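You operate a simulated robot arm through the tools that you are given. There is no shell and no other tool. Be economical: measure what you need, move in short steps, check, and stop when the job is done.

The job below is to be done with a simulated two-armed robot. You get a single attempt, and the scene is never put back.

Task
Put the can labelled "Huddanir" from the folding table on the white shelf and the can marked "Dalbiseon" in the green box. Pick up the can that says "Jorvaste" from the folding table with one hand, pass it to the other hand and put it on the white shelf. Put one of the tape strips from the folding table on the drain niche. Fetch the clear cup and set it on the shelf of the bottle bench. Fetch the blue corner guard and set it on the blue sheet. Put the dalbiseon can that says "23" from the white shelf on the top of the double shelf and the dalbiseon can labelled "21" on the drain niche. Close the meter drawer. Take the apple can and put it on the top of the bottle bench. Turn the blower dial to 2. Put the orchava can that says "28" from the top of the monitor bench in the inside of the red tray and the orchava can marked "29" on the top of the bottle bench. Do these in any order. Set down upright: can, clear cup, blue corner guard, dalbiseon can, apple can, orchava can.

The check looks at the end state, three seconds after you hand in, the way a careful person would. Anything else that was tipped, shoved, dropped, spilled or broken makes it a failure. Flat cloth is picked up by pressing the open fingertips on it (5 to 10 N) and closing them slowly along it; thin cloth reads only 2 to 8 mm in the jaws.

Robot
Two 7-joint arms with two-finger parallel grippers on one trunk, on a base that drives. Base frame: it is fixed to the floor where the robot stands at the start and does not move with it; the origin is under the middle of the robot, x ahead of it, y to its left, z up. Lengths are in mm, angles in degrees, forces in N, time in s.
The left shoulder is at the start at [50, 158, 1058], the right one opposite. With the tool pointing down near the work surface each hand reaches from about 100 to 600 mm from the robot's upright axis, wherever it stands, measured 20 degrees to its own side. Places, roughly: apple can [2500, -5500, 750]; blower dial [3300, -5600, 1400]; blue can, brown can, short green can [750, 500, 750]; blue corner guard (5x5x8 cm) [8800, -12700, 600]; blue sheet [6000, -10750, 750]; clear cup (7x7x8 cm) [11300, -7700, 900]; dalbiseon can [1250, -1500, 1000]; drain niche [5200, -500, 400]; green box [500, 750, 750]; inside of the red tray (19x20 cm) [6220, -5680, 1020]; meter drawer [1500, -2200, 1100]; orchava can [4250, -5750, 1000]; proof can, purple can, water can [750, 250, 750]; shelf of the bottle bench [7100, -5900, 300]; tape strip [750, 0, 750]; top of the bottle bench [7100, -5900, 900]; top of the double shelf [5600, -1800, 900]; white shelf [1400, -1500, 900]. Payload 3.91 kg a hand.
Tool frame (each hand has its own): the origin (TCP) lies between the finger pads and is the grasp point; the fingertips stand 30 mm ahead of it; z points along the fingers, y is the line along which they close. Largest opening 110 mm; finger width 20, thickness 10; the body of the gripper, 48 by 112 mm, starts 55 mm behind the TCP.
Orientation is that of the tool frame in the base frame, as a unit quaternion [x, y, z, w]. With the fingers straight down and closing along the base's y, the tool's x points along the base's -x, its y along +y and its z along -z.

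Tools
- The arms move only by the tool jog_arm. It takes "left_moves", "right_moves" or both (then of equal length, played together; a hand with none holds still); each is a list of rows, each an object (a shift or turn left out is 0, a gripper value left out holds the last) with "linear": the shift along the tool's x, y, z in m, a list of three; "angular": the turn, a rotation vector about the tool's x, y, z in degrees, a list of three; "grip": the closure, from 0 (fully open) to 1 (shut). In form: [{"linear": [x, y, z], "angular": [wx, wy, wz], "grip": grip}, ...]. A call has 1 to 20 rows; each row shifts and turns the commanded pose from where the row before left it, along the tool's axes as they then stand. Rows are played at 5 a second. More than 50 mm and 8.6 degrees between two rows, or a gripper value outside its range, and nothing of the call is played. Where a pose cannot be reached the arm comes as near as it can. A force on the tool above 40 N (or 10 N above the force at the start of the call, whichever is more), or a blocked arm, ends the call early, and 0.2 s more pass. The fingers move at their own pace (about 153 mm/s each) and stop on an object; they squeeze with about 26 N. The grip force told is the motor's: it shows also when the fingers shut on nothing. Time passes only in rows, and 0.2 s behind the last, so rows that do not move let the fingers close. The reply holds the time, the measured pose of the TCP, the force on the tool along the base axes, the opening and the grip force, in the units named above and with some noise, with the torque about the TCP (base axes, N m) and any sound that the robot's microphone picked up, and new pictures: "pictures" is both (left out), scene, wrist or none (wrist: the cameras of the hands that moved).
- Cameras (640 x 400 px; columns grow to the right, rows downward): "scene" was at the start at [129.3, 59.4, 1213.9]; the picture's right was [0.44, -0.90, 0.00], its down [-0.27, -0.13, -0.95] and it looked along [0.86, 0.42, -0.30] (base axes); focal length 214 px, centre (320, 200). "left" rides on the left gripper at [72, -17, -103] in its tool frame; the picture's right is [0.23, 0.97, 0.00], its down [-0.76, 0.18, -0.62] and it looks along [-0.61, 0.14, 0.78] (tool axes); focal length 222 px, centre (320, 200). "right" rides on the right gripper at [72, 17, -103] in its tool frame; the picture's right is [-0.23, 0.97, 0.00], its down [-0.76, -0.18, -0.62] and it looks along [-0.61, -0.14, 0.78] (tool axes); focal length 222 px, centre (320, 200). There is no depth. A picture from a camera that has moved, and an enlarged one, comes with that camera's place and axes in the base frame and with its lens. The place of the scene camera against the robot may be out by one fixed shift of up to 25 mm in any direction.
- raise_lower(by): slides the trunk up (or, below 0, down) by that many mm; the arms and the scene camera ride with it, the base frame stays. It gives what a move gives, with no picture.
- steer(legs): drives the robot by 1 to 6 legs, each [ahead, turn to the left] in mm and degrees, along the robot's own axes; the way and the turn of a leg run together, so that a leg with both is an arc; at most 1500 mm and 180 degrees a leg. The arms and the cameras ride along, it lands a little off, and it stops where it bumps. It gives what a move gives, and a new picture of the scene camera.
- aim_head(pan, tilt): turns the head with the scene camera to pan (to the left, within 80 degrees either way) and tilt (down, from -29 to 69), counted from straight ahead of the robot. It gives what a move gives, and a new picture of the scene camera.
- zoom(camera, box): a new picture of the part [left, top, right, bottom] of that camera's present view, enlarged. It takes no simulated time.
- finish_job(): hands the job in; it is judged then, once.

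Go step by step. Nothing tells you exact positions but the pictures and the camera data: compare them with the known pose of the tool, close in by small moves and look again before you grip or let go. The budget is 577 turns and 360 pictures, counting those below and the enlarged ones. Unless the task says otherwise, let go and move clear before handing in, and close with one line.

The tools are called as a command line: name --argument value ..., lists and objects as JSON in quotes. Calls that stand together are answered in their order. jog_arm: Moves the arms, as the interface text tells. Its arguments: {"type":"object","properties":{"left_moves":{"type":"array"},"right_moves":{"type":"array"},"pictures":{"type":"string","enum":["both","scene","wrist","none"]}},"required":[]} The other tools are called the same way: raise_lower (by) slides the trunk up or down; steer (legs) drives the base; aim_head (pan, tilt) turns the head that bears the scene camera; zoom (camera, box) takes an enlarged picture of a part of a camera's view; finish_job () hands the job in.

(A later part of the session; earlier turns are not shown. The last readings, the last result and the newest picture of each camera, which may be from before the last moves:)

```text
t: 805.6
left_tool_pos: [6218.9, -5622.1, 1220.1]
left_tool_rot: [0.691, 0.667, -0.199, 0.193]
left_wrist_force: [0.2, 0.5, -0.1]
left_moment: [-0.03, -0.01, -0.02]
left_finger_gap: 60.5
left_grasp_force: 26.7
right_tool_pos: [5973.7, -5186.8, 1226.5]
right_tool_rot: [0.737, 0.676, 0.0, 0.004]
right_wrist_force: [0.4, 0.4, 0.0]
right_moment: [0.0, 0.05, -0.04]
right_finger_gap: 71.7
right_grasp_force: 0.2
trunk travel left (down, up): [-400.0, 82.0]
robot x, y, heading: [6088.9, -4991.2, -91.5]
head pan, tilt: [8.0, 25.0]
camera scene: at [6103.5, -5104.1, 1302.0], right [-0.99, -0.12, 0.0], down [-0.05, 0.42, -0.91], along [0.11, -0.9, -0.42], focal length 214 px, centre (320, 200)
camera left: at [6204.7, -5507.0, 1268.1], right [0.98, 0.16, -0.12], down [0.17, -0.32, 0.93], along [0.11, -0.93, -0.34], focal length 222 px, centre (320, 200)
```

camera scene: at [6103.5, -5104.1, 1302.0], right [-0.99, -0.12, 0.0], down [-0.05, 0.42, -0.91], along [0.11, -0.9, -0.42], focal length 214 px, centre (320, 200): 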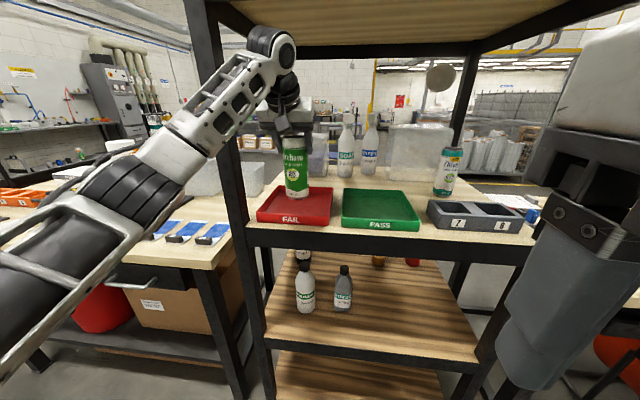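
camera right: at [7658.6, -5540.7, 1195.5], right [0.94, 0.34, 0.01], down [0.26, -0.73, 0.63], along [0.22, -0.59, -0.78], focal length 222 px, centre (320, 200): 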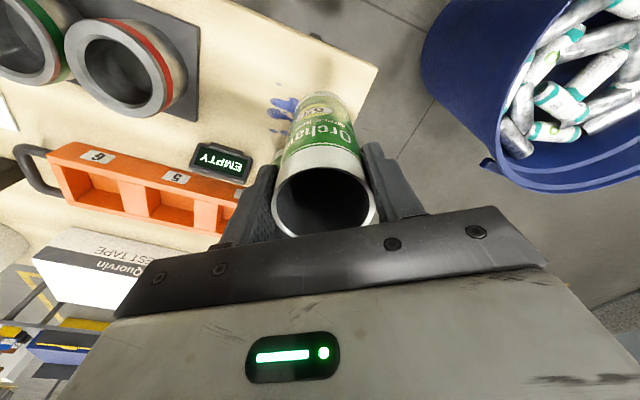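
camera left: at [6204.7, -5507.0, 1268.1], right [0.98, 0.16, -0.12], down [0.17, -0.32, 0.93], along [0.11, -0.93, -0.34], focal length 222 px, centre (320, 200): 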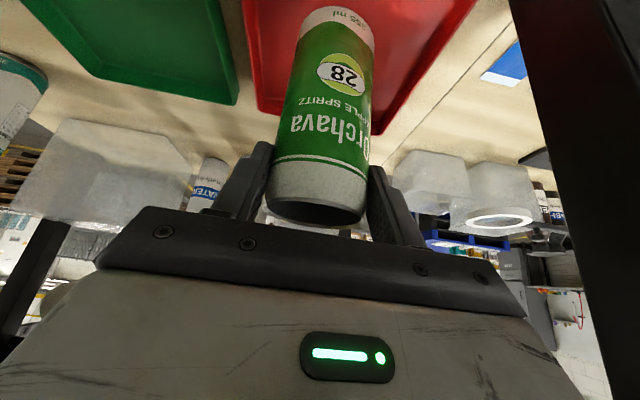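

jog_arm --left_moves '[{"linear": [-0.028, 0.006, 0.0176]}, {"linear": [0.016, 0, 0.0254]}]' --pictures "both"

```text
t: 806.2
left_tool_pos: [6223.7, -5657.6, 1187.8]
left_tool_rot: [0.691, 0.667, -0.2, 0.193]
left_wrist_force: [0.7, -0.3, 0.4]
left_moment: [0.0, -0.02, 0.03]
left_finger_gap: 60.5
left_grasp_force: 25.5
right_tool_pos: [5974.5, -5186.1, 1226.2]
right_tool_rot: [0.738, 0.675, 0.0, 0.004]
right_wrist_force: [-0.1, 0.5, 0.7]
right_moment: [0.03, 0.01, 0.01]
right_finger_gap: 71.5
right_grasp_force: 0.0
trunk travel left (down, up): [-400.0, 82.0]
robot x, y, heading: [6086.5, -4993.5, -91.1]
head pan, tilt: [8.0, 25.0]
camera scene: at [6104.5, -5104.2, 1302.0], right [-0.99, -0.12, 0.0], down [-0.05, 0.42, -0.91], along [0.11, -0.9, -0.42], focal length 214 px, centre (320, 200)
camera left: at [6209.5, -5543.0, 1236.6], right [0.98, 0.16, -0.12], down [0.17, -0.32, 0.93], along [0.11, -0.93, -0.34], focal length 222 px, centre (320, 200)
```

scene: 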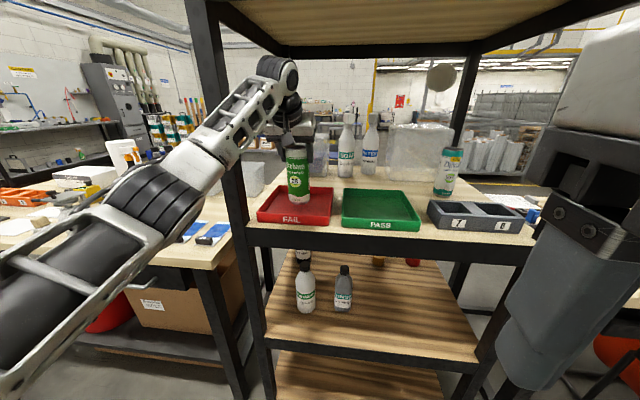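
left: 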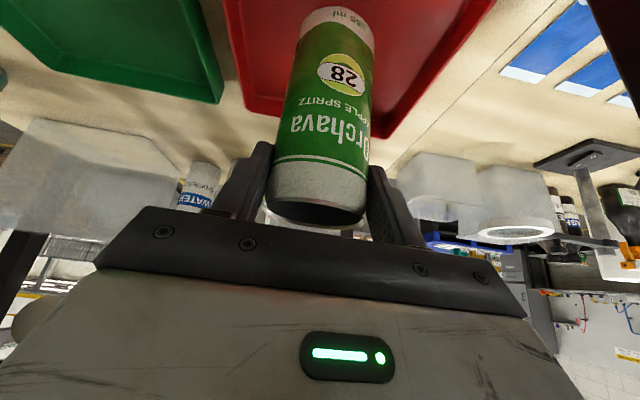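

jog_arm --left_moves '[{"linear": [0.0133, 0, 0.0212]}, {"linear": [0.0021, 0, 0.0034]}, {"linear": [0.0016, 0, 0.0025]}, {"linear": [0.0016, 0, 0.0025]}, {"linear": [0.0016, 0, 0.0025]}, {}]' --pictures "none"

```text
t: 807.6
left_tool_pos: [6222.2, -5654.5, 1154.6]
left_tool_rot: [0.69, 0.667, -0.202, 0.196]
left_wrist_force: [1.7, -2.5, 23.4]
left_moment: [-0.3, -0.15, 0.05]
left_finger_gap: 60.2
left_grasp_force: 25.8
right_tool_pos: [5975.3, -5183.8, 1227.4]
right_tool_rot: [0.737, 0.676, -0.002, 0.005]
right_wrist_force: [-0.3, -1.0, -0.8]
right_moment: [-0.01, 0.0, -0.01]
right_finger_gap: 71.8
right_grasp_force: 0.0
trunk travel left (down, up): [-400.0, 82.0]
robot x, y, heading: [6088.8, -4989.0, -91.3]
head pan, tilt: [8.0, 25.0]
```

jog_arm --left_moves '[{"linear": [-0.0011, 0, -0.0017]}, {"grip": 0.3}, {}, {"linear": [0, 0, -0.04]}, {"linear": [0, 0, -0.04]}, {"linear": [0, 0, -0.04]}]' --pictures "both"

```text
t: 809.0
left_tool_pos: [6223.6, -5591.7, 1252.2]
left_tool_rot: [0.691, 0.668, -0.199, 0.192]
left_wrist_force: [-0.1, -0.2, 1.6]
left_moment: [0.01, 0.03, -0.01]
left_finger_gap: 76.8
left_grasp_force: 0.0
right_tool_pos: [5973.7, -5185.2, 1226.8]
right_tool_rot: [0.737, 0.676, -0.001, 0.004]
right_wrist_force: [-0.2, 1.4, 0.4]
right_moment: [0.02, 0.02, 0.03]
right_finger_gap: 71.6
right_grasp_force: 0.0
trunk travel left (down, up): [-400.0, 82.0]
robot x, y, heading: [6091.8, -4991.2, -91.5]
head pan, tilt: [8.0, 25.0]
camera scene: at [6104.2, -5103.1, 1302.1], right [-0.99, -0.12, 0.0], down [-0.05, 0.42, -0.91], along [0.11, -0.9, -0.42], focal length 214 px, centre (320, 200)
camera left: at [6209.1, -5476.8, 1301.1], right [0.98, 0.16, -0.12], down [0.17, -0.32, 0.93], along [0.11, -0.93, -0.34], focal length 222 px, centre (320, 200)
```

scene: 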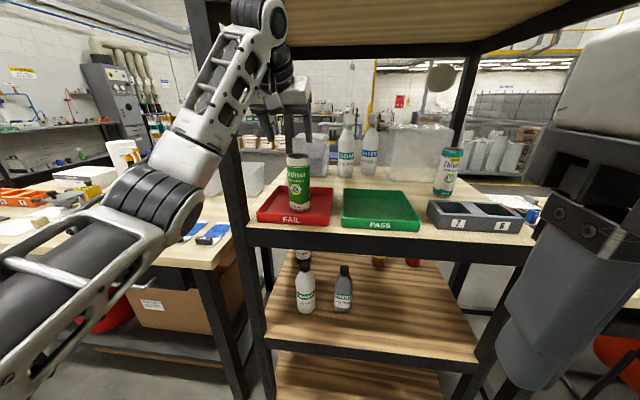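
left: 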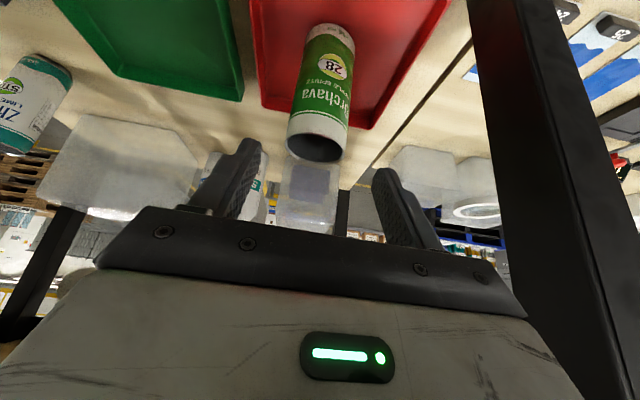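

Orchava 28 stands in the red tray. I back out, reset the hand, and head east toward the clear cup.

steer --legs '[[-350, 0]]'

jog_arm --left_moves '[{"angular": [0, 8, 0]}, {"angular": [0, 8, 0]}, {"angular": [0, 8, 0]}, {"angular": [0, 8, 0]}, {"linear": [0.045, 0, 0.01]}]' --pictures "none"

raise_lower --by -100

steer --legs '[[0, 91], [1500, 0], [700, 0], [0, -45]]'

aim_head --pan 0 --tilt 8

```text
t: 811.2
left_tool_pos: [6232.1, -5252.2, 1251.0]
left_tool_rot: [0.689, 0.67, -0.199, 0.193]
left_wrist_force: [0.0, 0.4, 0.6]
left_moment: [-0.03, -0.01, 0.02]
left_finger_gap: 76.8
left_grasp_force: 0.1
right_tool_pos: [5981.2, -4844.7, 1227.0]
right_tool_rot: [0.736, 0.677, -0.001, 0.004]
right_wrist_force: [-0.2, 0.4, -0.4]
right_moment: [-0.02, 0.04, -0.02]
right_finger_gap: 71.4
right_grasp_force: 0.2
trunk travel left (down, up): [-400.0, 82.0]
robot x, y, heading: [6095.3, -4649.0, -90.8]
head pan, tilt: [8.0, 25.0]
camera scene: at [6111.3, -4762.9, 1302.1], right [-0.99, -0.12, 0.0], down [-0.05, 0.42, -0.91], along [0.11, -0.9, -0.42], focal length 214 px, centre (320, 200)
```

scene: 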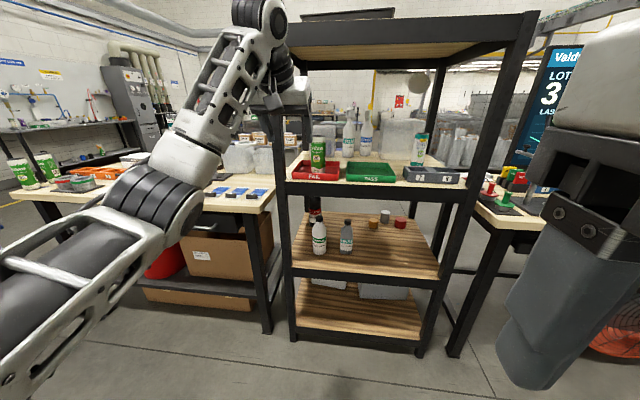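

```text
t: 812.4
left_tool_pos: [6246.9, -5229.6, 1247.0]
left_tool_rot: [0.718, 0.696, -0.025, 0.024]
left_wrist_force: [-0.4, 0.1, 0.0]
left_moment: [0.02, 0.0, -0.01]
left_finger_gap: 76.7
left_grasp_force: 0.1
left hand out of reach, approached as far as the arm can: row 3, 4, 5
right_tool_pos: [5982.3, -4844.6, 1226.8]
right_tool_rot: [0.736, 0.677, 0.0, 0.003]
right_wrist_force: [0.7, 0.1, 0.3]
right_moment: [0.0, 0.02, 0.03]
right_finger_gap: 71.6
right_grasp_force: 0.0
trunk travel left (down, up): [-400.0, 82.0]
robot x, y, heading: [6099.1, -4647.9, -91.0]
head pan, tilt: [8.0, 25.0]
```

```text
t: 813.8
left_tool_pos: [6246.6, -5229.1, 1146.5]
left_tool_rot: [0.717, 0.696, -0.027, 0.025]
left_wrist_force: [0.4, -1.2, 0.1]
left_moment: [-0.01, 0.02, -0.01]
left_finger_gap: 76.9
left_grasp_force: 0.1
right_tool_pos: [5982.0, -4844.5, 1126.5]
right_tool_rot: [0.736, 0.677, -0.001, 0.004]
right_wrist_force: [0.5, 1.1, 0.8]
right_moment: [-0.02, -0.02, 0.0]
right_finger_gap: 71.4
right_grasp_force: 0.1
trunk travel left (down, up): [-300.0, 182.0]
robot x, y, heading: [6096.3, -4649.8, -90.9]
head pan, tilt: [8.0, 25.0]
```

```text
t: 829.2
left_tool_pos: [8892.8, -4480.6, 1146.8]
left_tool_rot: [0.038, 0.999, -0.002, 0.036]
left_wrist_force: [-0.4, 0.6, 0.2]
left_moment: [-0.03, -0.01, -0.01]
left_finger_gap: 76.8
left_grasp_force: 0.0
right_tool_pos: [8497.1, -4726.7, 1127.6]
right_tool_rot: [0.064, 0.998, 0.002, 0.002]
right_wrist_force: [0.9, -0.1, 0.3]
right_moment: [-0.01, 0.02, -0.01]
right_finger_gap: 71.4
right_grasp_force: 0.1
trunk travel left (down, up): [-300.0, 182.0]
robot x, y, heading: [8309.4, -4602.2, -3.4]
head pan, tilt: [8.0, 25.0]
stopped in leg 4: the robot was blocked; the commanded pose is now the measured one
camera scene: at [8444.9, -4581.8, 1202.0], right [0.08, -1.0, 0.0], down [-0.42, -0.03, -0.91], along [0.9, 0.07, -0.42], focal length 214 px, centre (320, 200)
```

scene: 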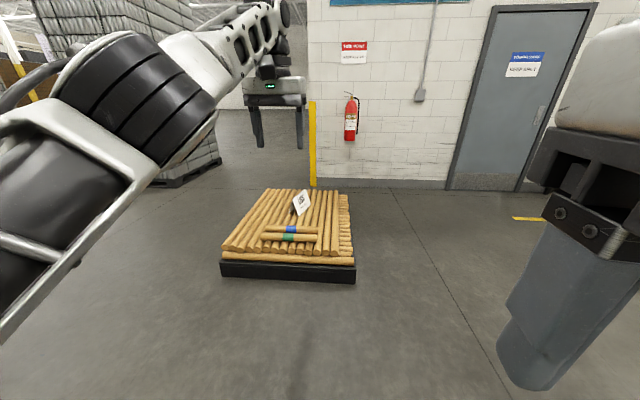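

```text
t: 830.0
left_tool_pos: [8895.1, -4480.4, 1147.1]
left_tool_rot: [0.038, 0.999, -0.003, 0.035]
left_wrist_force: [0.7, 0.3, -0.3]
left_moment: [-0.02, -0.01, 0.01]
left_finger_gap: 76.9
left_grasp_force: 0.0
right_tool_pos: [8496.6, -4728.0, 1127.0]
right_tool_rot: [0.065, 0.998, 0.002, 0.003]
right_wrist_force: [-0.1, -0.3, 0.2]
right_moment: [0.02, 0.0, 0.02]
right_finger_gap: 71.7
right_grasp_force: 0.2
trunk travel left (down, up): [-300.0, 182.0]
robot x, y, heading: [8306.3, -4604.4, -3.5]
head pan, tilt: [0.0, 8.0]
camera scene: at [8445.5, -4594.8, 1229.6], right [-0.06, -1.0, 0.0], down [-0.14, 0.01, -0.99], along [0.99, -0.06, -0.14], focal length 214 px, centre (320, 200)
```

scene: 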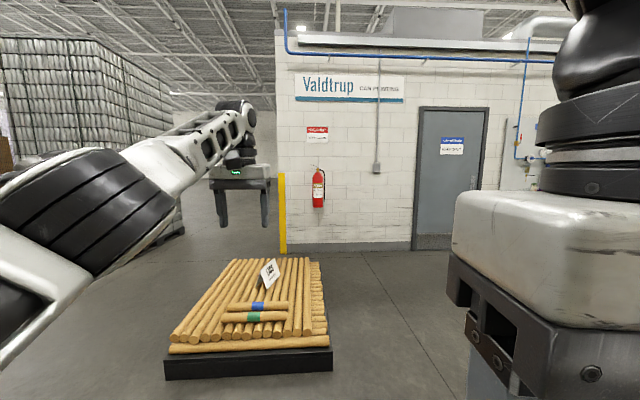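

The turn got blocked; I look to the right side to see by what.

aim_head --pan -75 --tilt 35

aim_head --pan 40 --tilt 40

```text
t: 831.5
left_tool_pos: [8892.1, -4481.4, 1145.2]
left_tool_rot: [0.038, 0.999, -0.003, 0.035]
left_wrist_force: [0.4, -0.1, 0.1]
left_moment: [0.02, 0.01, -0.01]
left_finger_gap: 77.2
left_grasp_force: 0.0
right_tool_pos: [8496.4, -4732.9, 1122.1]
right_tool_rot: [0.039, 0.999, -0.015, 0.011]
right_wrist_force: [-22.9, -103.8, -50.1]
right_moment: [9.51, -7.01, 10.37]
right_finger_gap: 71.2
right_grasp_force: 0.1
trunk travel left (down, up): [-300.0, 182.0]
robot x, y, heading: [8306.5, -4605.6, -3.7]
head pan, tilt: [-75.0, 35.0]
camera scene: at [8441.6, -4613.3, 1199.9], right [-0.26, -0.96, 0.0], down [-0.43, 0.12, -0.9], along [0.86, -0.24, -0.44], focal length 214 px, centre (320, 200)
```

scene: 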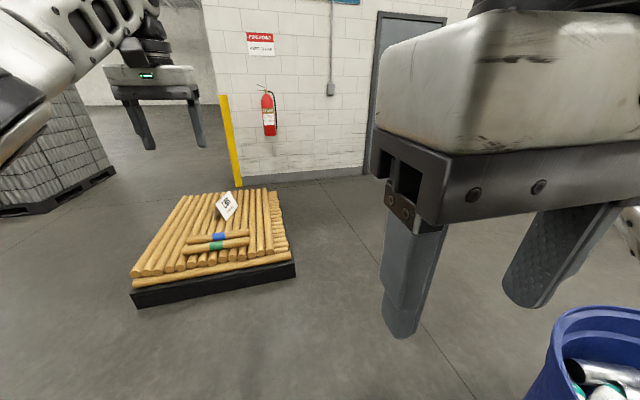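

```text
t: 833.4
left_tool_pos: [8893.1, -4481.7, 1146.8]
left_tool_rot: [0.038, 0.999, -0.002, 0.036]
left_wrist_force: [-1.3, 0.9, -1.2]
left_moment: [0.01, -0.01, 0.01]
left_finger_gap: 77.1
left_grasp_force: 0.1
right_tool_pos: [8497.5, -4726.5, 1126.5]
right_tool_rot: [0.066, 0.998, 0.002, 0.003]
right_wrist_force: [-0.9, 0.1, 0.2]
right_moment: [0.03, -0.02, -0.02]
right_finger_gap: 71.7
right_grasp_force: 0.0
trunk travel left (down, up): [-300.0, 182.0]
robot x, y, heading: [8307.6, -4604.9, -3.6]
head pan, tilt: [40.0, 40.0]
camera scene: at [8421.5, -4538.6, 1178.7], right [0.59, -0.81, 0.0], down [-0.52, -0.38, -0.77], along [0.62, 0.45, -0.64], focal length 214 px, centre (320, 200)
```

scene: 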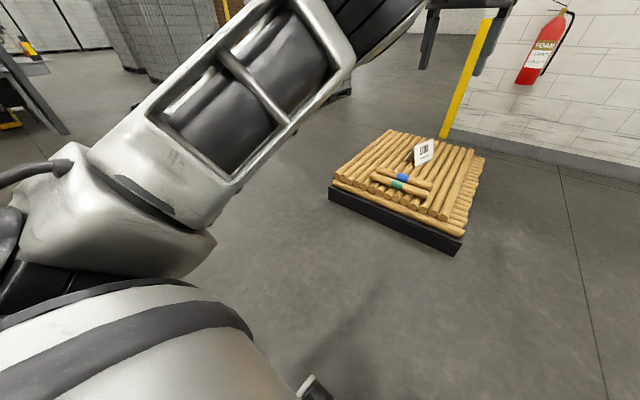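

jog_arm --right_moves '[{"linear": [-0.045, 0, 0]}, {"linear": [-0.045, 0, 0]}, {"linear": [-0.045, 0, 0]}, {"linear": [-0.045, 0, 0]}]' --pictures "none"

aim_head --pan -75 --tilt 35

```text
t: 834.4
left_tool_pos: [8893.0, -4481.6, 1146.5]
left_tool_rot: [0.039, 0.999, -0.002, 0.035]
left_wrist_force: [0.0, 0.1, 0.4]
left_moment: [0.01, 0.02, -0.01]
left_finger_gap: 77.1
left_grasp_force: 0.1
right_tool_pos: [8675.5, -4753.8, 1127.4]
right_tool_rot: [0.065, 0.998, 0.002, 0.003]
right_wrist_force: [-0.5, 0.3, -0.1]
right_moment: [-0.02, 0.04, -0.01]
right_finger_gap: 71.5
right_grasp_force: 0.1
trunk travel left (down, up): [-300.0, 182.0]
robot x, y, heading: [8312.5, -4604.9, -3.4]
head pan, tilt: [40.0, 40.0]
```

```text
t: 836.4
left_tool_pos: [8892.0, -4480.7, 1147.2]
left_tool_rot: [0.038, 0.999, -0.003, 0.036]
left_wrist_force: [-0.2, 1.0, -0.4]
left_moment: [-0.01, 0.0, 0.01]
left_finger_gap: 77.0
left_grasp_force: 0.0
right_tool_pos: [8673.3, -4753.4, 1127.8]
right_tool_rot: [0.065, 0.998, 0.003, 0.003]
right_wrist_force: [-0.7, 0.6, -0.1]
right_moment: [-0.02, 0.0, -0.01]
right_finger_gap: 71.2
right_grasp_force: 0.1
trunk travel left (down, up): [-300.0, 182.0]
robot x, y, heading: [8308.7, -4607.5, -3.5]
head pan, tilt: [-75.0, 35.0]
camera scene: at [8370.5, -4675.4, 1186.3], right [-0.98, -0.2, 0.0], down [-0.11, 0.56, -0.82], along [0.16, -0.8, -0.57], focal length 214 px, centre (320, 200)
```

scene: 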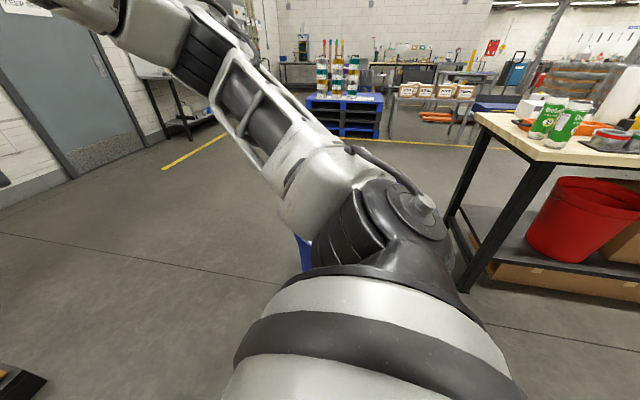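

The blue bin stood too near my base for that turn. I drive ahead first, then turn right.

steer --legs '[[500, 0], [0, -55]]'

aim_head --pan 0 --tilt 8

```text
t: 839.8
left_tool_pos: [9401.8, -4536.9, 1147.6]
left_tool_rot: [0.059, 0.998, -0.002, 0.036]
left_wrist_force: [-0.2, 0.5, 0.8]
left_moment: [-0.01, -0.01, -0.01]
left_finger_gap: 77.1
left_grasp_force: 0.1
right_tool_pos: [9172.5, -4801.0, 1127.4]
right_tool_rot: [0.085, 0.996, 0.002, 0.002]
right_wrist_force: [-0.7, 0.5, -0.3]
right_moment: [0.04, 0.0, 0.01]
right_finger_gap: 71.4
right_grasp_force: 0.0
trunk travel left (down, up): [-300.0, 182.0]
robot x, y, heading: [8818.3, -4639.1, -6.1]
head pan, tilt: [-75.0, 35.0]
stopped in leg 2: the robot was blocked; the commanded pose is now the measured one
camera scene: at [8871.5, -4709.7, 1186.3], right [-0.99, -0.16, 0.0], down [-0.09, 0.57, -0.82], along [0.13, -0.81, -0.57], focal length 214 px, centre (320, 200)
```

scene: 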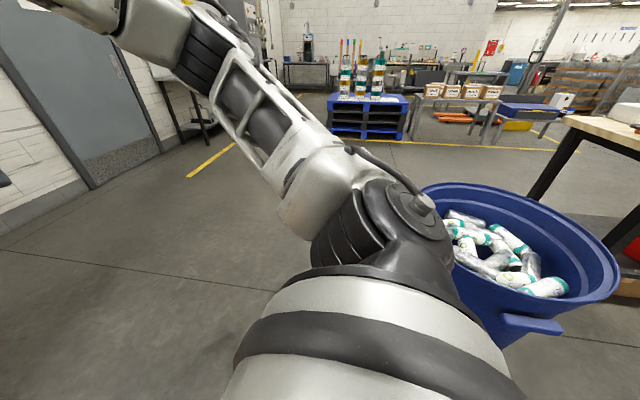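

```text
t: 841.3
left_tool_pos: [9402.2, -4535.7, 1146.1]
left_tool_rot: [0.058, 0.998, -0.003, 0.036]
left_wrist_force: [-0.2, 0.1, -0.2]
left_moment: [0.02, -0.02, 0.01]
left_finger_gap: 77.0
left_grasp_force: 0.1
right_tool_pos: [9172.2, -4801.9, 1128.1]
right_tool_rot: [0.085, 0.996, 0.003, 0.003]
right_wrist_force: [0.1, 0.4, -0.6]
right_moment: [0.01, -0.03, 0.01]
right_finger_gap: 71.5
right_grasp_force: 0.0
trunk travel left (down, up): [-300.0, 182.0]
robot x, y, heading: [8811.4, -4637.4, -6.0]
head pan, tilt: [0.0, 8.0]
camera scene: at [8949.6, -4632.4, 1229.6], right [-0.1, -0.99, 0.0], down [-0.14, 0.01, -0.99], along [0.98, -0.1, -0.14], focal length 214 px, centre (320, 200)
```

scene: 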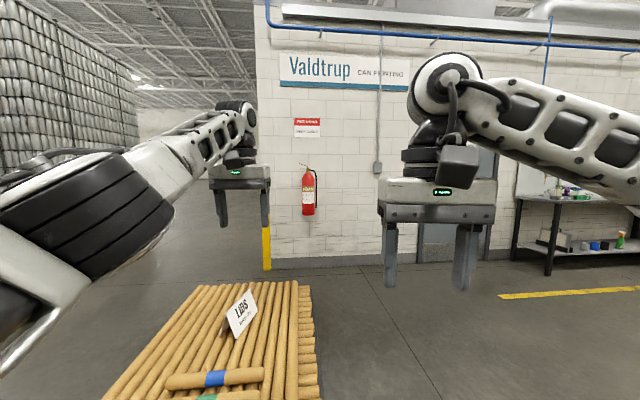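

steer --legs '[[0, -20]]'

```text
t: 842.2
left_tool_pos: [9406.1, -4565.8, 1147.0]
left_tool_rot: [0.084, 0.996, -0.004, 0.036]
left_wrist_force: [-0.4, 0.8, -0.2]
left_moment: [-0.05, 0.02, 0.0]
left_finger_gap: 77.0
left_grasp_force: 0.0
right_tool_pos: [9164.5, -4818.6, 1127.3]
right_tool_rot: [0.111, 0.994, 0.003, 0.003]
right_wrist_force: [0.1, -0.4, -0.4]
right_moment: [0.0, -0.01, 0.0]
right_finger_gap: 71.7
right_grasp_force: 0.1
trunk travel left (down, up): [-300.0, 182.0]
robot x, y, heading: [8813.7, -4639.6, -8.8]
head pan, tilt: [0.0, 8.0]
stopped in leg 1: the robot was blocked; the commanded pose is now the measured one
camera scene: at [8948.9, -4638.4, 1229.6], right [-0.15, -0.99, 0.0], down [-0.14, 0.02, -0.99], along [0.98, -0.15, -0.14], focal length 214 px, centre (320, 200)
```

scene: 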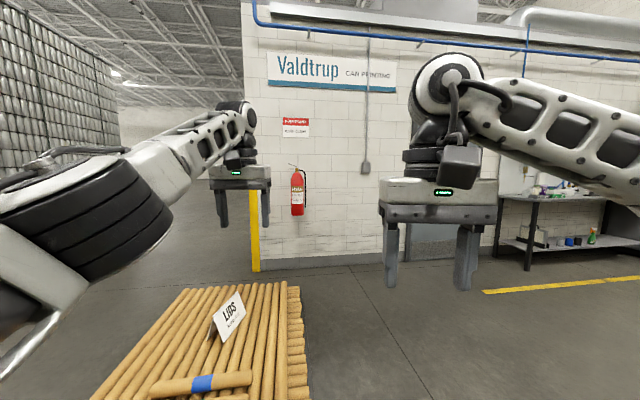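

jog_arm --left_moves '[{"linear": [0.04, 0.02, 0]}, {"linear": [0.04, 0.02, 0]}, {"linear": [0.04, 0.02, 0]}, {"linear": [0.04, 0.02, 0]}, {"angular": [0, 4, 0]}]' --pictures "none"

steer --legs '[[0, -20]]'

```text
t: 843.4
left_tool_pos: [9333.8, -4493.4, 1151.7]
left_tool_rot: [0.083, 0.997, -0.002, 0.001]
left_wrist_force: [0.7, 0.0, 0.0]
left_moment: [0.01, -0.04, 0.0]
left_finger_gap: 77.2
left_grasp_force: 0.0
left hand out of reach, approached as far as the arm can: row 1, 2
right_tool_pos: [9162.9, -4820.4, 1126.8]
right_tool_rot: [0.112, 0.994, 0.002, 0.003]
right_wrist_force: [-0.4, -0.2, -0.6]
right_moment: [-0.03, -0.03, -0.01]
right_finger_gap: 71.5
right_grasp_force: 0.1
trunk travel left (down, up): [-300.0, 182.0]
robot x, y, heading: [8811.9, -4636.7, -8.6]
head pan, tilt: [0.0, 8.0]
```

```text
t: 844.8
left_tool_pos: [9353.3, -4677.5, 1152.1]
left_tool_rot: [0.253, 0.967, -0.001, 0.0]
left_wrist_force: [0.3, -0.2, -0.5]
left_moment: [0.01, 0.0, -0.02]
left_finger_gap: 76.9
left_grasp_force: 0.0
right_tool_pos: [9081.6, -4926.9, 1126.9]
right_tool_rot: [0.28, 0.96, 0.002, 0.003]
right_wrist_force: [-0.6, -0.8, -0.1]
right_moment: [0.03, -0.02, 0.0]
right_finger_gap: 71.1
right_grasp_force: 0.1
trunk travel left (down, up): [-300.0, 182.0]
robot x, y, heading: [8813.5, -4636.7, -28.5]
head pan, tilt: [0.0, 8.0]
camera scene: at [8934.3, -4682.0, 1229.6], right [-0.48, -0.88, 0.0], down [-0.12, 0.07, -0.99], along [0.87, -0.47, -0.14], focal length 214 px, centre (320, 200)
```

scene: 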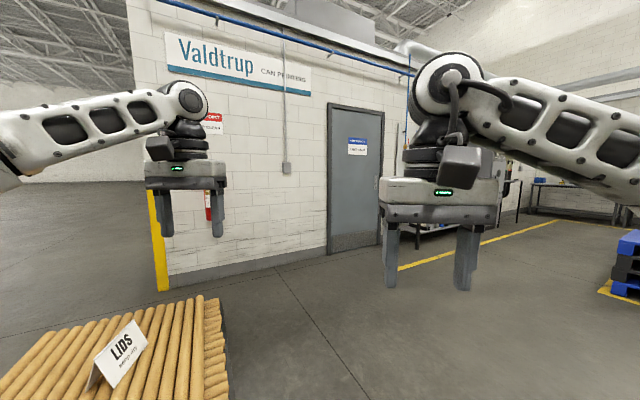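

Free to turn now (the left arm had been binding). I drive on toward the clear cup.

steer --legs '[[0, -30], [1500, 0], [600, 0]]'

```text
t: 856.9
left_tool_pos: [10385.4, -6742.7, 1153.1]
left_tool_rot: [0.493, 0.87, -0.003, 0.0]
left_wrist_force: [-1.3, -0.6, 0.3]
left_moment: [-0.01, 0.02, -0.02]
left_finger_gap: 77.2
left_grasp_force: 0.0
right_tool_pos: [10027.6, -6824.7, 1127.2]
right_tool_rot: [0.517, 0.856, 0.0, 0.004]
right_wrist_force: [0.1, 0.1, -0.2]
right_moment: [0.01, -0.02, 0.0]
right_finger_gap: 71.6
right_grasp_force: 0.1
trunk travel left (down, up): [-300.0, 182.0]
robot x, y, heading: [9936.3, -6439.7, -57.9]
head pan, tilt: [0.0, 8.0]
camera scene: at [10012.4, -6534.3, 1229.6], right [-0.85, -0.53, 0.0], down [-0.07, 0.12, -0.99], along [0.52, -0.84, -0.14], focal length 214 px, centre (320, 200)
```

scene: 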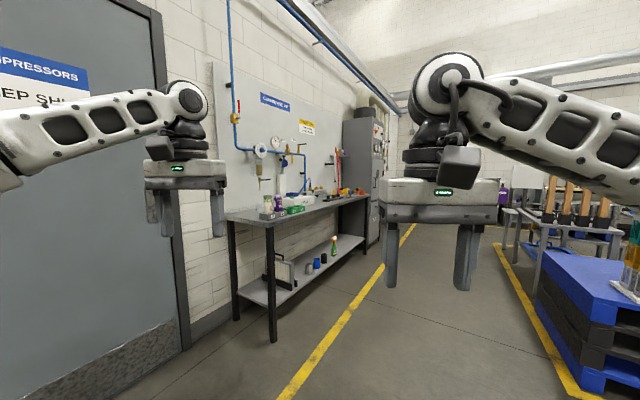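

zoom --camera "scene" --box '[220, 120, 390, 230]'

```text
3.64 times, centred on (305, 175) of scene
camera zoom: at [10012.4, -6534.3, 1229.6], right [-0.85, -0.53, 0.0], down [-0.07, 0.12, -0.99], along [0.52, -0.84, -0.14], focal length 780 px, centre (374, 291)
```

zoom: 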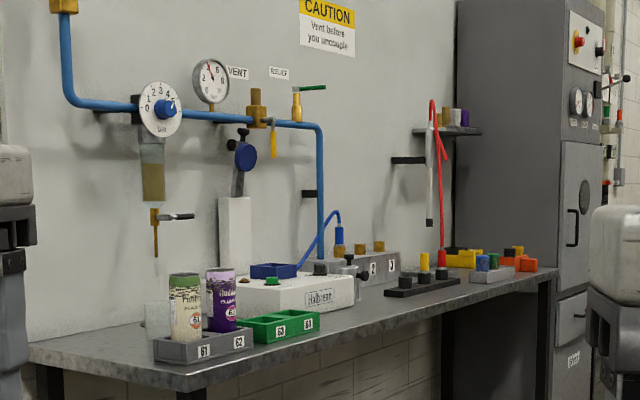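

steer --legs '[[0, -8], [1340, 0], [0, 66]]'

aim_head --pan 5 --tilt 20

```text
t: 867.0
left_tool_pos: [10981.9, -7422.5, 1152.7]
left_tool_rot: [0.005, 1.0, -0.001, 0.002]
left_wrist_force: [-1.0, 0.3, 0.5]
left_moment: [0.0, -0.04, 0.0]
left_finger_gap: 77.1
left_grasp_force: 0.1
right_tool_pos: [10864.4, -7772.7, 1128.3]
right_tool_rot: [0.033, 0.999, 0.003, 0.003]
right_wrist_force: [-0.9, -1.3, -0.2]
right_moment: [0.0, 0.02, -0.01]
right_finger_gap: 71.5
right_grasp_force: 0.1
trunk travel left (down, up): [-300.0, 182.0]
robot x, y, heading: [10486.5, -7651.5, 0.5]
head pan, tilt: [0.0, 8.0]
camera scene: at [10626.6, -7629.0, 1229.6], right [0.01, -1.0, 0.0], down [-0.14, 0.0, -0.99], along [0.99, 0.01, -0.14], focal length 214 px, centre (320, 200)
```

scene: 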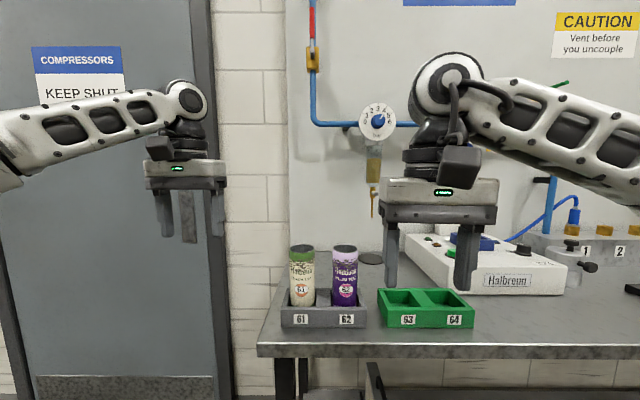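

```text
t: 867.7
left_tool_pos: [10982.2, -7423.2, 1152.4]
left_tool_rot: [0.006, 1.0, 0.0, 0.001]
left_wrist_force: [0.4, -0.2, 0.3]
left_moment: [-0.01, 0.01, -0.02]
left_finger_gap: 76.9
left_grasp_force: 0.0
right_tool_pos: [10865.0, -7771.9, 1127.2]
right_tool_rot: [0.033, 0.999, 0.002, 0.003]
right_wrist_force: [0.1, 0.5, 0.5]
right_moment: [-0.02, -0.04, 0.0]
right_finger_gap: 71.5
right_grasp_force: 0.0
trunk travel left (down, up): [-300.0, 182.0]
robot x, y, heading: [10486.8, -7651.1, 0.4]
head pan, tilt: [5.0, 20.0]
camera scene: at [10626.7, -7621.1, 1210.2], right [0.09, -1.0, 0.0], down [-0.34, -0.03, -0.94], along [0.94, 0.09, -0.34], focal length 214 px, centre (320, 200)
```

scene: 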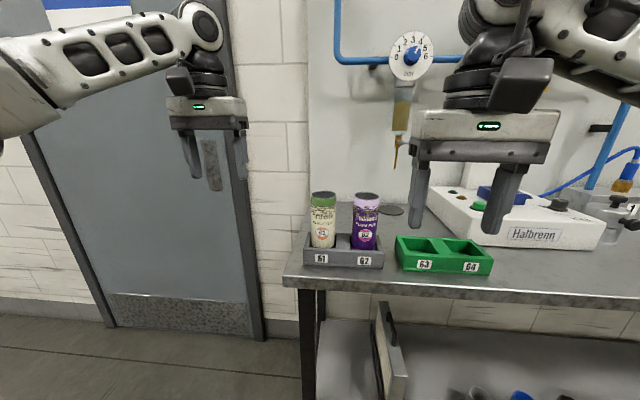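

zoom --camera "scene" --box '[280, 160, 440, 290]'

```text
3.08 times, centred on (360, 225) of scene
camera zoom: at [10626.7, -7621.1, 1210.2], right [0.09, -1.0, 0.0], down [-0.34, -0.03, -0.94], along [0.94, 0.09, -0.34], focal length 660 px, centre (197, 123)
```

zoom: 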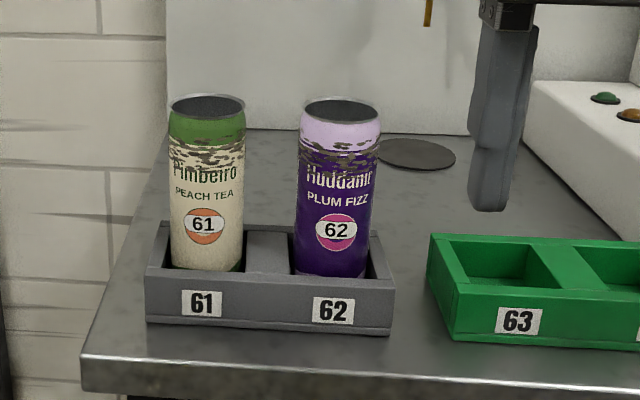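

The cup must be hidden behind can 62 (≈[11285, -7690]). I shift the robot to the right so the left hand can look and reach from above.

steer --legs '[[0, -46], [245, 0], [0, 46]]'

aim_head --pan 15 --tilt 25

```text
t: 873.7
left_tool_pos: [11157.7, -7611.1, 1153.5]
left_tool_rot: [0.014, 1.0, -0.001, 0.001]
left_wrist_force: [0.6, 0.8, 0.6]
left_moment: [-0.01, 0.0, 0.0]
left_finger_gap: 76.7
left_grasp_force: 0.1
right_tool_pos: [11034.8, -7958.0, 1127.5]
right_tool_rot: [0.042, 0.999, 0.002, 0.003]
right_wrist_force: [0.7, 0.8, -0.5]
right_moment: [-0.05, 0.02, 0.0]
right_finger_gap: 71.2
right_grasp_force: 0.1
trunk travel left (down, up): [-300.0, 182.0]
robot x, y, heading: [10660.8, -7824.0, -0.5]
head pan, tilt: [5.0, 20.0]
camera scene: at [10799.7, -7802.4, 1210.1], right [0.08, -1.0, 0.0], down [-0.34, -0.03, -0.94], along [0.94, 0.07, -0.34], focal length 214 px, centre (320, 200)
```

scene: 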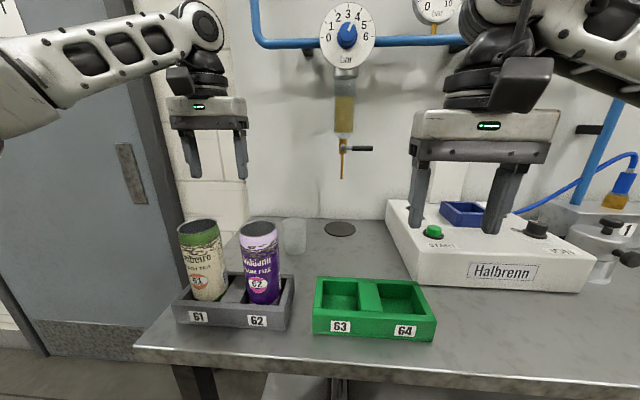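

```text
t: 874.5
left_tool_pos: [11158.0, -7611.9, 1152.1]
left_tool_rot: [0.014, 1.0, -0.001, 0.001]
left_wrist_force: [-0.2, 0.0, 0.7]
left_moment: [-0.02, -0.01, 0.01]
left_finger_gap: 77.1
left_grasp_force: 0.1
right_tool_pos: [11034.7, -7959.2, 1127.3]
right_tool_rot: [0.041, 0.999, 0.003, 0.003]
right_wrist_force: [1.0, -0.5, 0.1]
right_moment: [-0.01, 0.04, 0.0]
right_finger_gap: 71.5
right_grasp_force: 0.0
trunk travel left (down, up): [-300.0, 182.0]
robot x, y, heading: [10662.0, -7827.3, -0.4]
head pan, tilt: [15.0, 25.0]
camera scene: at [10796.2, -7786.9, 1202.0], right [0.25, -0.97, 0.0], down [-0.41, -0.1, -0.91], along [0.88, 0.22, -0.42], focal length 214 px, centre (320, 200)
```

scene: 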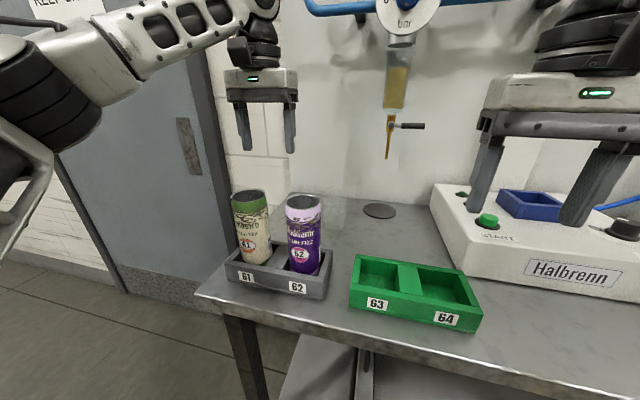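

jog_arm --left_moves '[{"linear": [-0.027, -0.022, 0]}, {"linear": [-0.027, -0.022, 0], "grip": 0}, {"linear": [-0.027, -0.022, 0]}, {"linear": [-0.02, -0.022, 0]}]' --pictures "wrist"

```text
t: 875.5
left_tool_pos: [11227.0, -7690.7, 1142.6]
left_tool_rot: [0.014, 1.0, 0.0, 0.001]
left_wrist_force: [-0.7, -1.5, -0.2]
left_moment: [0.03, 0.02, 0.03]
left_finger_gap: 110.2
left_grasp_force: 0.1
left hand out of reach, approached as far as the arm can: row 3, 4
right_tool_pos: [11036.0, -7961.3, 1126.0]
right_tool_rot: [0.042, 0.999, 0.005, 0.002]
right_wrist_force: [0.7, -1.2, 0.1]
right_moment: [0.09, 0.03, -0.02]
right_finger_gap: 71.6
right_grasp_force: 0.1
trunk travel left (down, up): [-300.0, 182.0]
robot x, y, heading: [10659.1, -7826.9, -0.7]
head pan, tilt: [15.0, 25.0]
camera left: at [11152.5, -7707.2, 1246.5], right [-0.2, 0.98, 0.0], down [0.77, 0.15, 0.62], along [0.61, 0.12, -0.78], focal length 222 px, centre (320, 200)
```

left: 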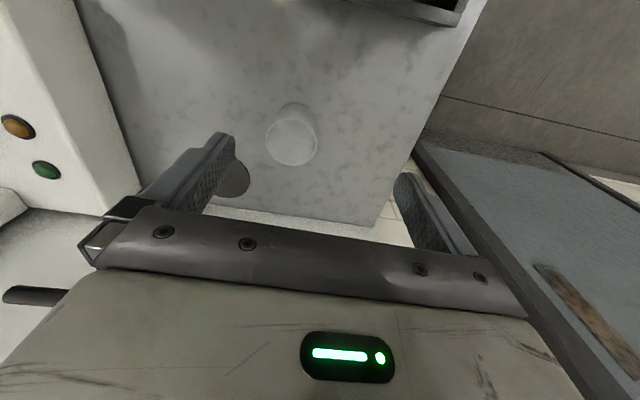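

Cup found at about [11277, -7722]. I tilt the left hand forward ~22° for reach and move above it.

jog_arm --left_moves '[{"angular": [0, -7.3, 0]}, {"angular": [0, -7.3, 0]}, {"angular": [0, -7.4, 0]}, {"linear": [-0.03, -0.015, 0.012]}, {"linear": [0.005, -0.016, 0.04]}]' --pictures "both"

```text
t: 876.6
left_tool_pos: [11270.8, -7725.6, 1099.3]
left_tool_rot: [0.012, 0.981, -0.005, 0.193]
left_wrist_force: [0.1, 0.2, -0.2]
left_moment: [0.0, -0.03, 0.0]
left_finger_gap: 110.0
left_grasp_force: 0.2
right_tool_pos: [11035.1, -7959.1, 1126.6]
right_tool_rot: [0.042, 0.999, 0.002, 0.002]
right_wrist_force: [-0.6, -0.5, -0.6]
right_moment: [0.02, 0.02, -0.03]
right_finger_gap: 71.6
right_grasp_force: 0.1
trunk travel left (down, up): [-300.0, 182.0]
robot x, y, heading: [10662.2, -7827.5, -0.6]
head pan, tilt: [15.0, 25.0]
camera scene: at [10796.6, -7786.9, 1202.0], right [0.25, -0.97, 0.0], down [-0.41, -0.11, -0.91], along [0.88, 0.23, -0.42], focal length 214 px, centre (320, 200)
camera left: at [11163.0, -7741.4, 1167.8], right [-0.18, 0.98, -0.09], down [0.47, 0.17, 0.86], along [0.86, 0.12, -0.5], focal length 222 px, centre (320, 200)
```

scene: 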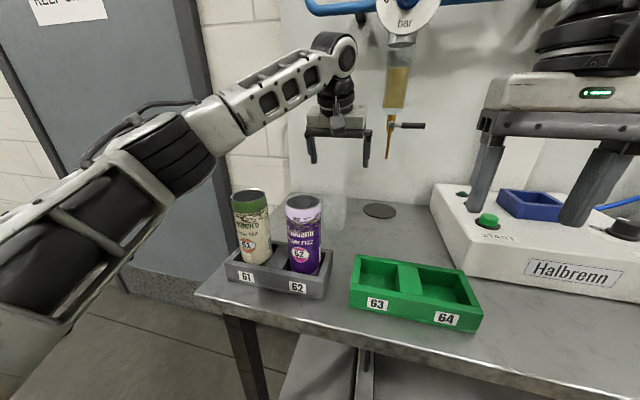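
left: 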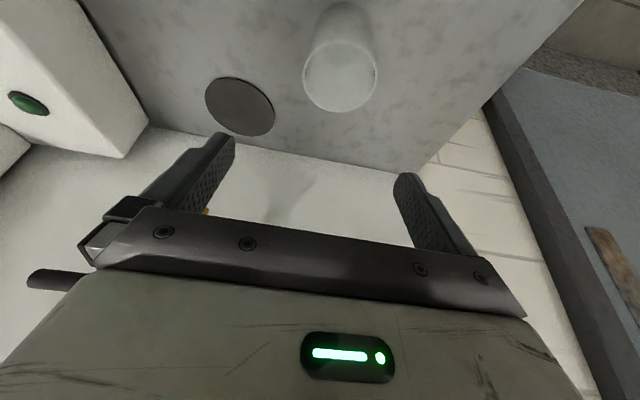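

jog_arm --left_moves '[{"linear": [0.0122, 0.002, 0.0339]}, {"linear": [0.0122, 0.002, 0.0339]}, {"linear": [0.0122, 0.002, 0.0339]}]' --pictures "both"

```text
t: 877.5
left_tool_pos: [11274.1, -7718.2, 1003.4]
left_tool_rot: [0.013, 0.98, -0.004, 0.199]
left_wrist_force: [0.2, 0.3, -0.1]
left_moment: [0.0, -0.01, -0.02]
left_finger_gap: 109.9
left_grasp_force: 0.1
right_tool_pos: [11031.8, -7958.4, 1130.9]
right_tool_rot: [0.041, 0.999, 0.003, 0.004]
right_wrist_force: [-0.5, 0.3, 0.3]
right_moment: [-0.01, 0.0, 0.02]
right_finger_gap: 71.5
right_grasp_force: 0.0
trunk travel left (down, up): [-300.0, 182.0]
robot x, y, heading: [10662.4, -7829.0, -0.6]
head pan, tilt: [15.0, 25.0]
camera scene: at [10792.9, -7788.1, 1203.7], right [0.25, -0.97, 0.0], down [-0.41, -0.1, -0.91], along [0.88, 0.23, -0.42], focal length 214 px, centre (320, 200)
camera left: at [11166.0, -7733.5, 1070.3], right [-0.18, 0.98, -0.09], down [0.46, 0.17, 0.87], along [0.87, 0.12, -0.49], focal length 222 px, centre (320, 200)
```

scene: 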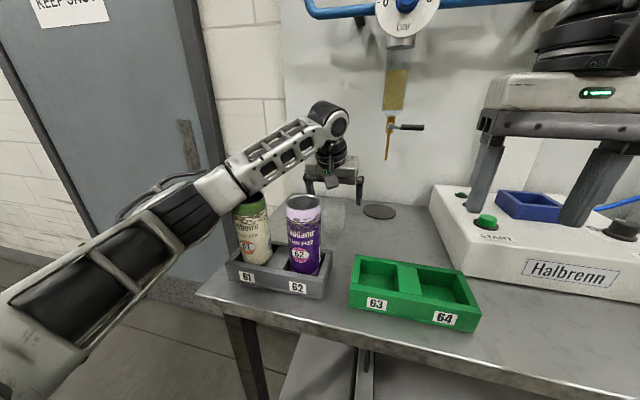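
left: 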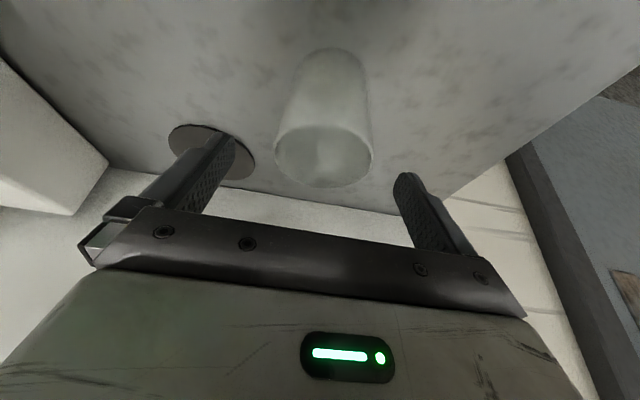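

My forearm may be pressing on can 61; I lift back up at once and look.

jog_arm --left_moves '[{"linear": [-0.0122, 0, -0.0339]}]' --pictures "scene"

zoom --camera "scene" --box '[180, 130, 360, 310]'

```text
t: 877.9
left_tool_pos: [11273.8, -7716.5, 1029.9]
left_tool_rot: [0.013, 0.982, -0.004, 0.19]
left_wrist_force: [0.4, -0.4, -0.5]
left_moment: [0.01, -0.01, 0.0]
left_finger_gap: 110.2
left_grasp_force: 0.0
right_tool_pos: [11033.7, -7960.3, 1127.3]
right_tool_rot: [0.041, 0.999, 0.002, 0.003]
right_wrist_force: [-0.4, -1.2, -0.2]
right_moment: [-0.05, -0.01, 0.01]
right_finger_gap: 71.6
right_grasp_force: 0.0
trunk travel left (down, up): [-300.0, 182.0]
robot x, y, heading: [10658.8, -7829.4, -0.6]
head pan, tilt: [15.0, 25.0]
camera scene: at [10795.6, -7787.2, 1201.5], right [0.25, -0.97, 0.0], down [-0.41, -0.1, -0.91], along [0.88, 0.23, -0.42], focal length 214 px, centre (320, 200)
```

scene: 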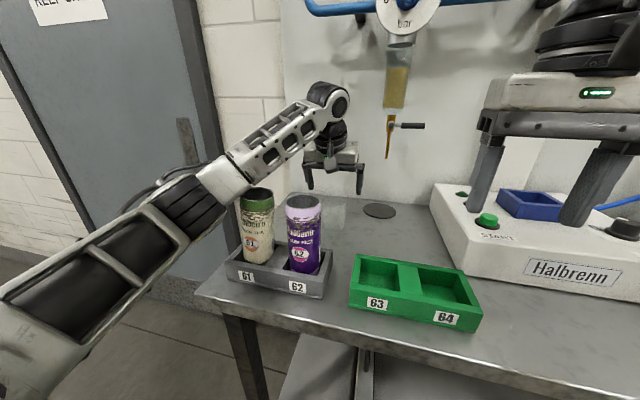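

```text
2.22 times, centred on (270, 220) of scene
camera zoom: at [10795.6, -7787.2, 1201.5], right [0.25, -0.97, 0.0], down [-0.41, -0.1, -0.91], along [0.88, 0.23, -0.42], focal length 477 px, centre (431, 156)
```

zoom: 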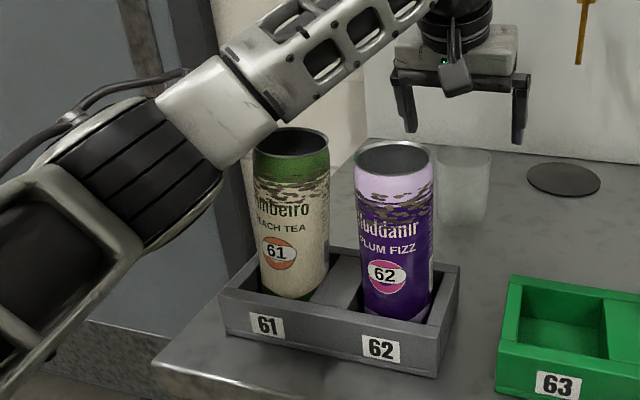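

jog_arm --left_moves '[{"linear": [-0.016, 0, -0.04]}, {"linear": [-0.012, 0, -0.033]}]' --pictures "none"

zoom --camera "scene" --box '[180, 130, 360, 310]'

```text
t: 878.5
left_tool_pos: [11269.9, -7715.7, 1107.6]
left_tool_rot: [0.013, 0.982, -0.003, 0.191]
left_wrist_force: [1.4, 0.2, -0.4]
left_moment: [0.0, 0.03, 0.0]
left_finger_gap: 109.8
left_grasp_force: 0.1
right_tool_pos: [11034.9, -7959.2, 1128.1]
right_tool_rot: [0.042, 0.999, 0.002, 0.003]
right_wrist_force: [-0.4, -0.8, -0.2]
right_moment: [-0.01, -0.04, -0.01]
right_finger_gap: 71.4
right_grasp_force: 0.1
trunk travel left (down, up): [-300.0, 182.0]
robot x, y, heading: [10659.9, -7825.3, -0.7]
head pan, tilt: [15.0, 25.0]
```

```text
2.22 times, centred on (270, 220) of scene
camera zoom: at [10796.0, -7787.0, 1201.9], right [0.25, -0.97, 0.0], down [-0.41, -0.1, -0.91], along [0.88, 0.23, -0.42], focal length 477 px, centre (431, 156)
```

zoom: 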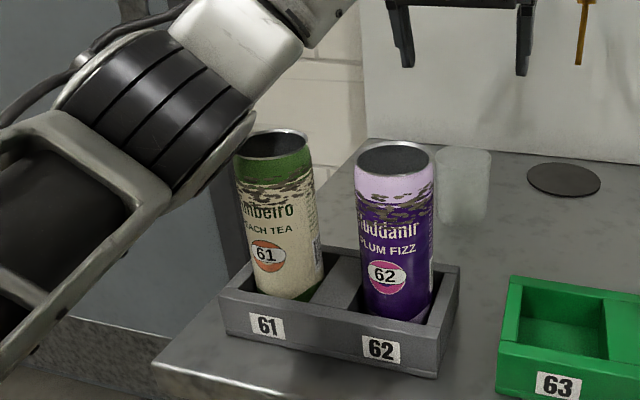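

Can 61 is upright and untouched now. I'll use the right hand instead with a raised trunk (higher elbow), repositioning the robot.

raise_lower --by 170

jog_arm --left_moves '[{"linear": [0.045, 0.015, 0]}, {"linear": [0.045, 0.015, 0]}, {"linear": [0.045, 0.015, 0]}, {"angular": [0, 7.3, 0]}, {"angular": [0, 7.3, 0]}, {"angular": [0, 7.3, 0]}]' --pictures "none"

steer --legs '[[-150, 0], [0, 90], [230, 0], [0, -90], [150, 0]]'

```text
t: 880.4
left_tool_pos: [11270.8, -7715.3, 1277.9]
left_tool_rot: [0.013, 0.981, -0.003, 0.192]
left_wrist_force: [-0.8, -0.3, 0.5]
left_moment: [-0.01, -0.01, 0.0]
left_finger_gap: 110.0
left_grasp_force: 0.2
right_tool_pos: [11033.8, -7958.3, 1297.1]
right_tool_rot: [0.041, 0.999, 0.002, 0.003]
right_wrist_force: [-0.5, 0.1, 0.5]
right_moment: [0.0, 0.0, 0.0]
right_finger_gap: 71.4
right_grasp_force: 0.0
trunk travel left (down, up): [-470.0, 12.0]
robot x, y, heading: [10659.1, -7826.8, -0.6]
head pan, tilt: [15.0, 25.0]
```

```text
t: 881.8
left_tool_pos: [11145.5, -7666.2, 1226.4]
left_tool_rot: [0.014, 1.0, -0.002, 0.001]
left_wrist_force: [0.4, 0.3, -0.2]
left_moment: [0.03, 0.01, 0.0]
left_finger_gap: 110.1
left_grasp_force: 0.1
right_tool_pos: [11034.5, -7958.9, 1296.6]
right_tool_rot: [0.042, 0.999, 0.002, 0.003]
right_wrist_force: [0.7, 0.7, 0.8]
right_moment: [0.01, 0.02, 0.0]
right_finger_gap: 71.5
right_grasp_force: 0.1
trunk travel left (down, up): [-470.0, 12.0]
robot x, y, heading: [10660.7, -7828.3, -0.7]
head pan, tilt: [15.0, 25.0]
```

```text
t: 893.1
left_tool_pos: [11151.3, -7465.8, 1227.3]
left_tool_rot: [0.029, 1.0, -0.001, 0.002]
left_wrist_force: [-0.1, 0.0, -0.6]
left_moment: [0.03, 0.02, 0.03]
left_finger_gap: 110.1
left_grasp_force: 0.0
right_tool_pos: [11030.9, -7753.3, 1298.2]
right_tool_rot: [0.057, 0.998, 0.002, 0.003]
right_wrist_force: [0.5, 0.6, -0.5]
right_moment: [0.0, 0.0, -0.03]
right_finger_gap: 71.6
right_grasp_force: 0.1
trunk travel left (down, up): [-470.0, 12.0]
robot x, y, heading: [10660.6, -7611.2, -2.5]
head pan, tilt: [15.0, 25.0]
camera scene: at [10797.0, -7574.4, 1371.9], right [0.22, -0.98, 0.0], down [-0.41, -0.09, -0.91], along [0.88, 0.2, -0.42], focal length 214 px, centre (320, 200)
```

scene: 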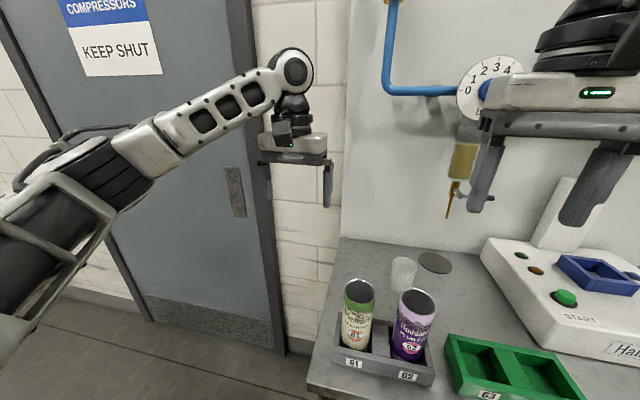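

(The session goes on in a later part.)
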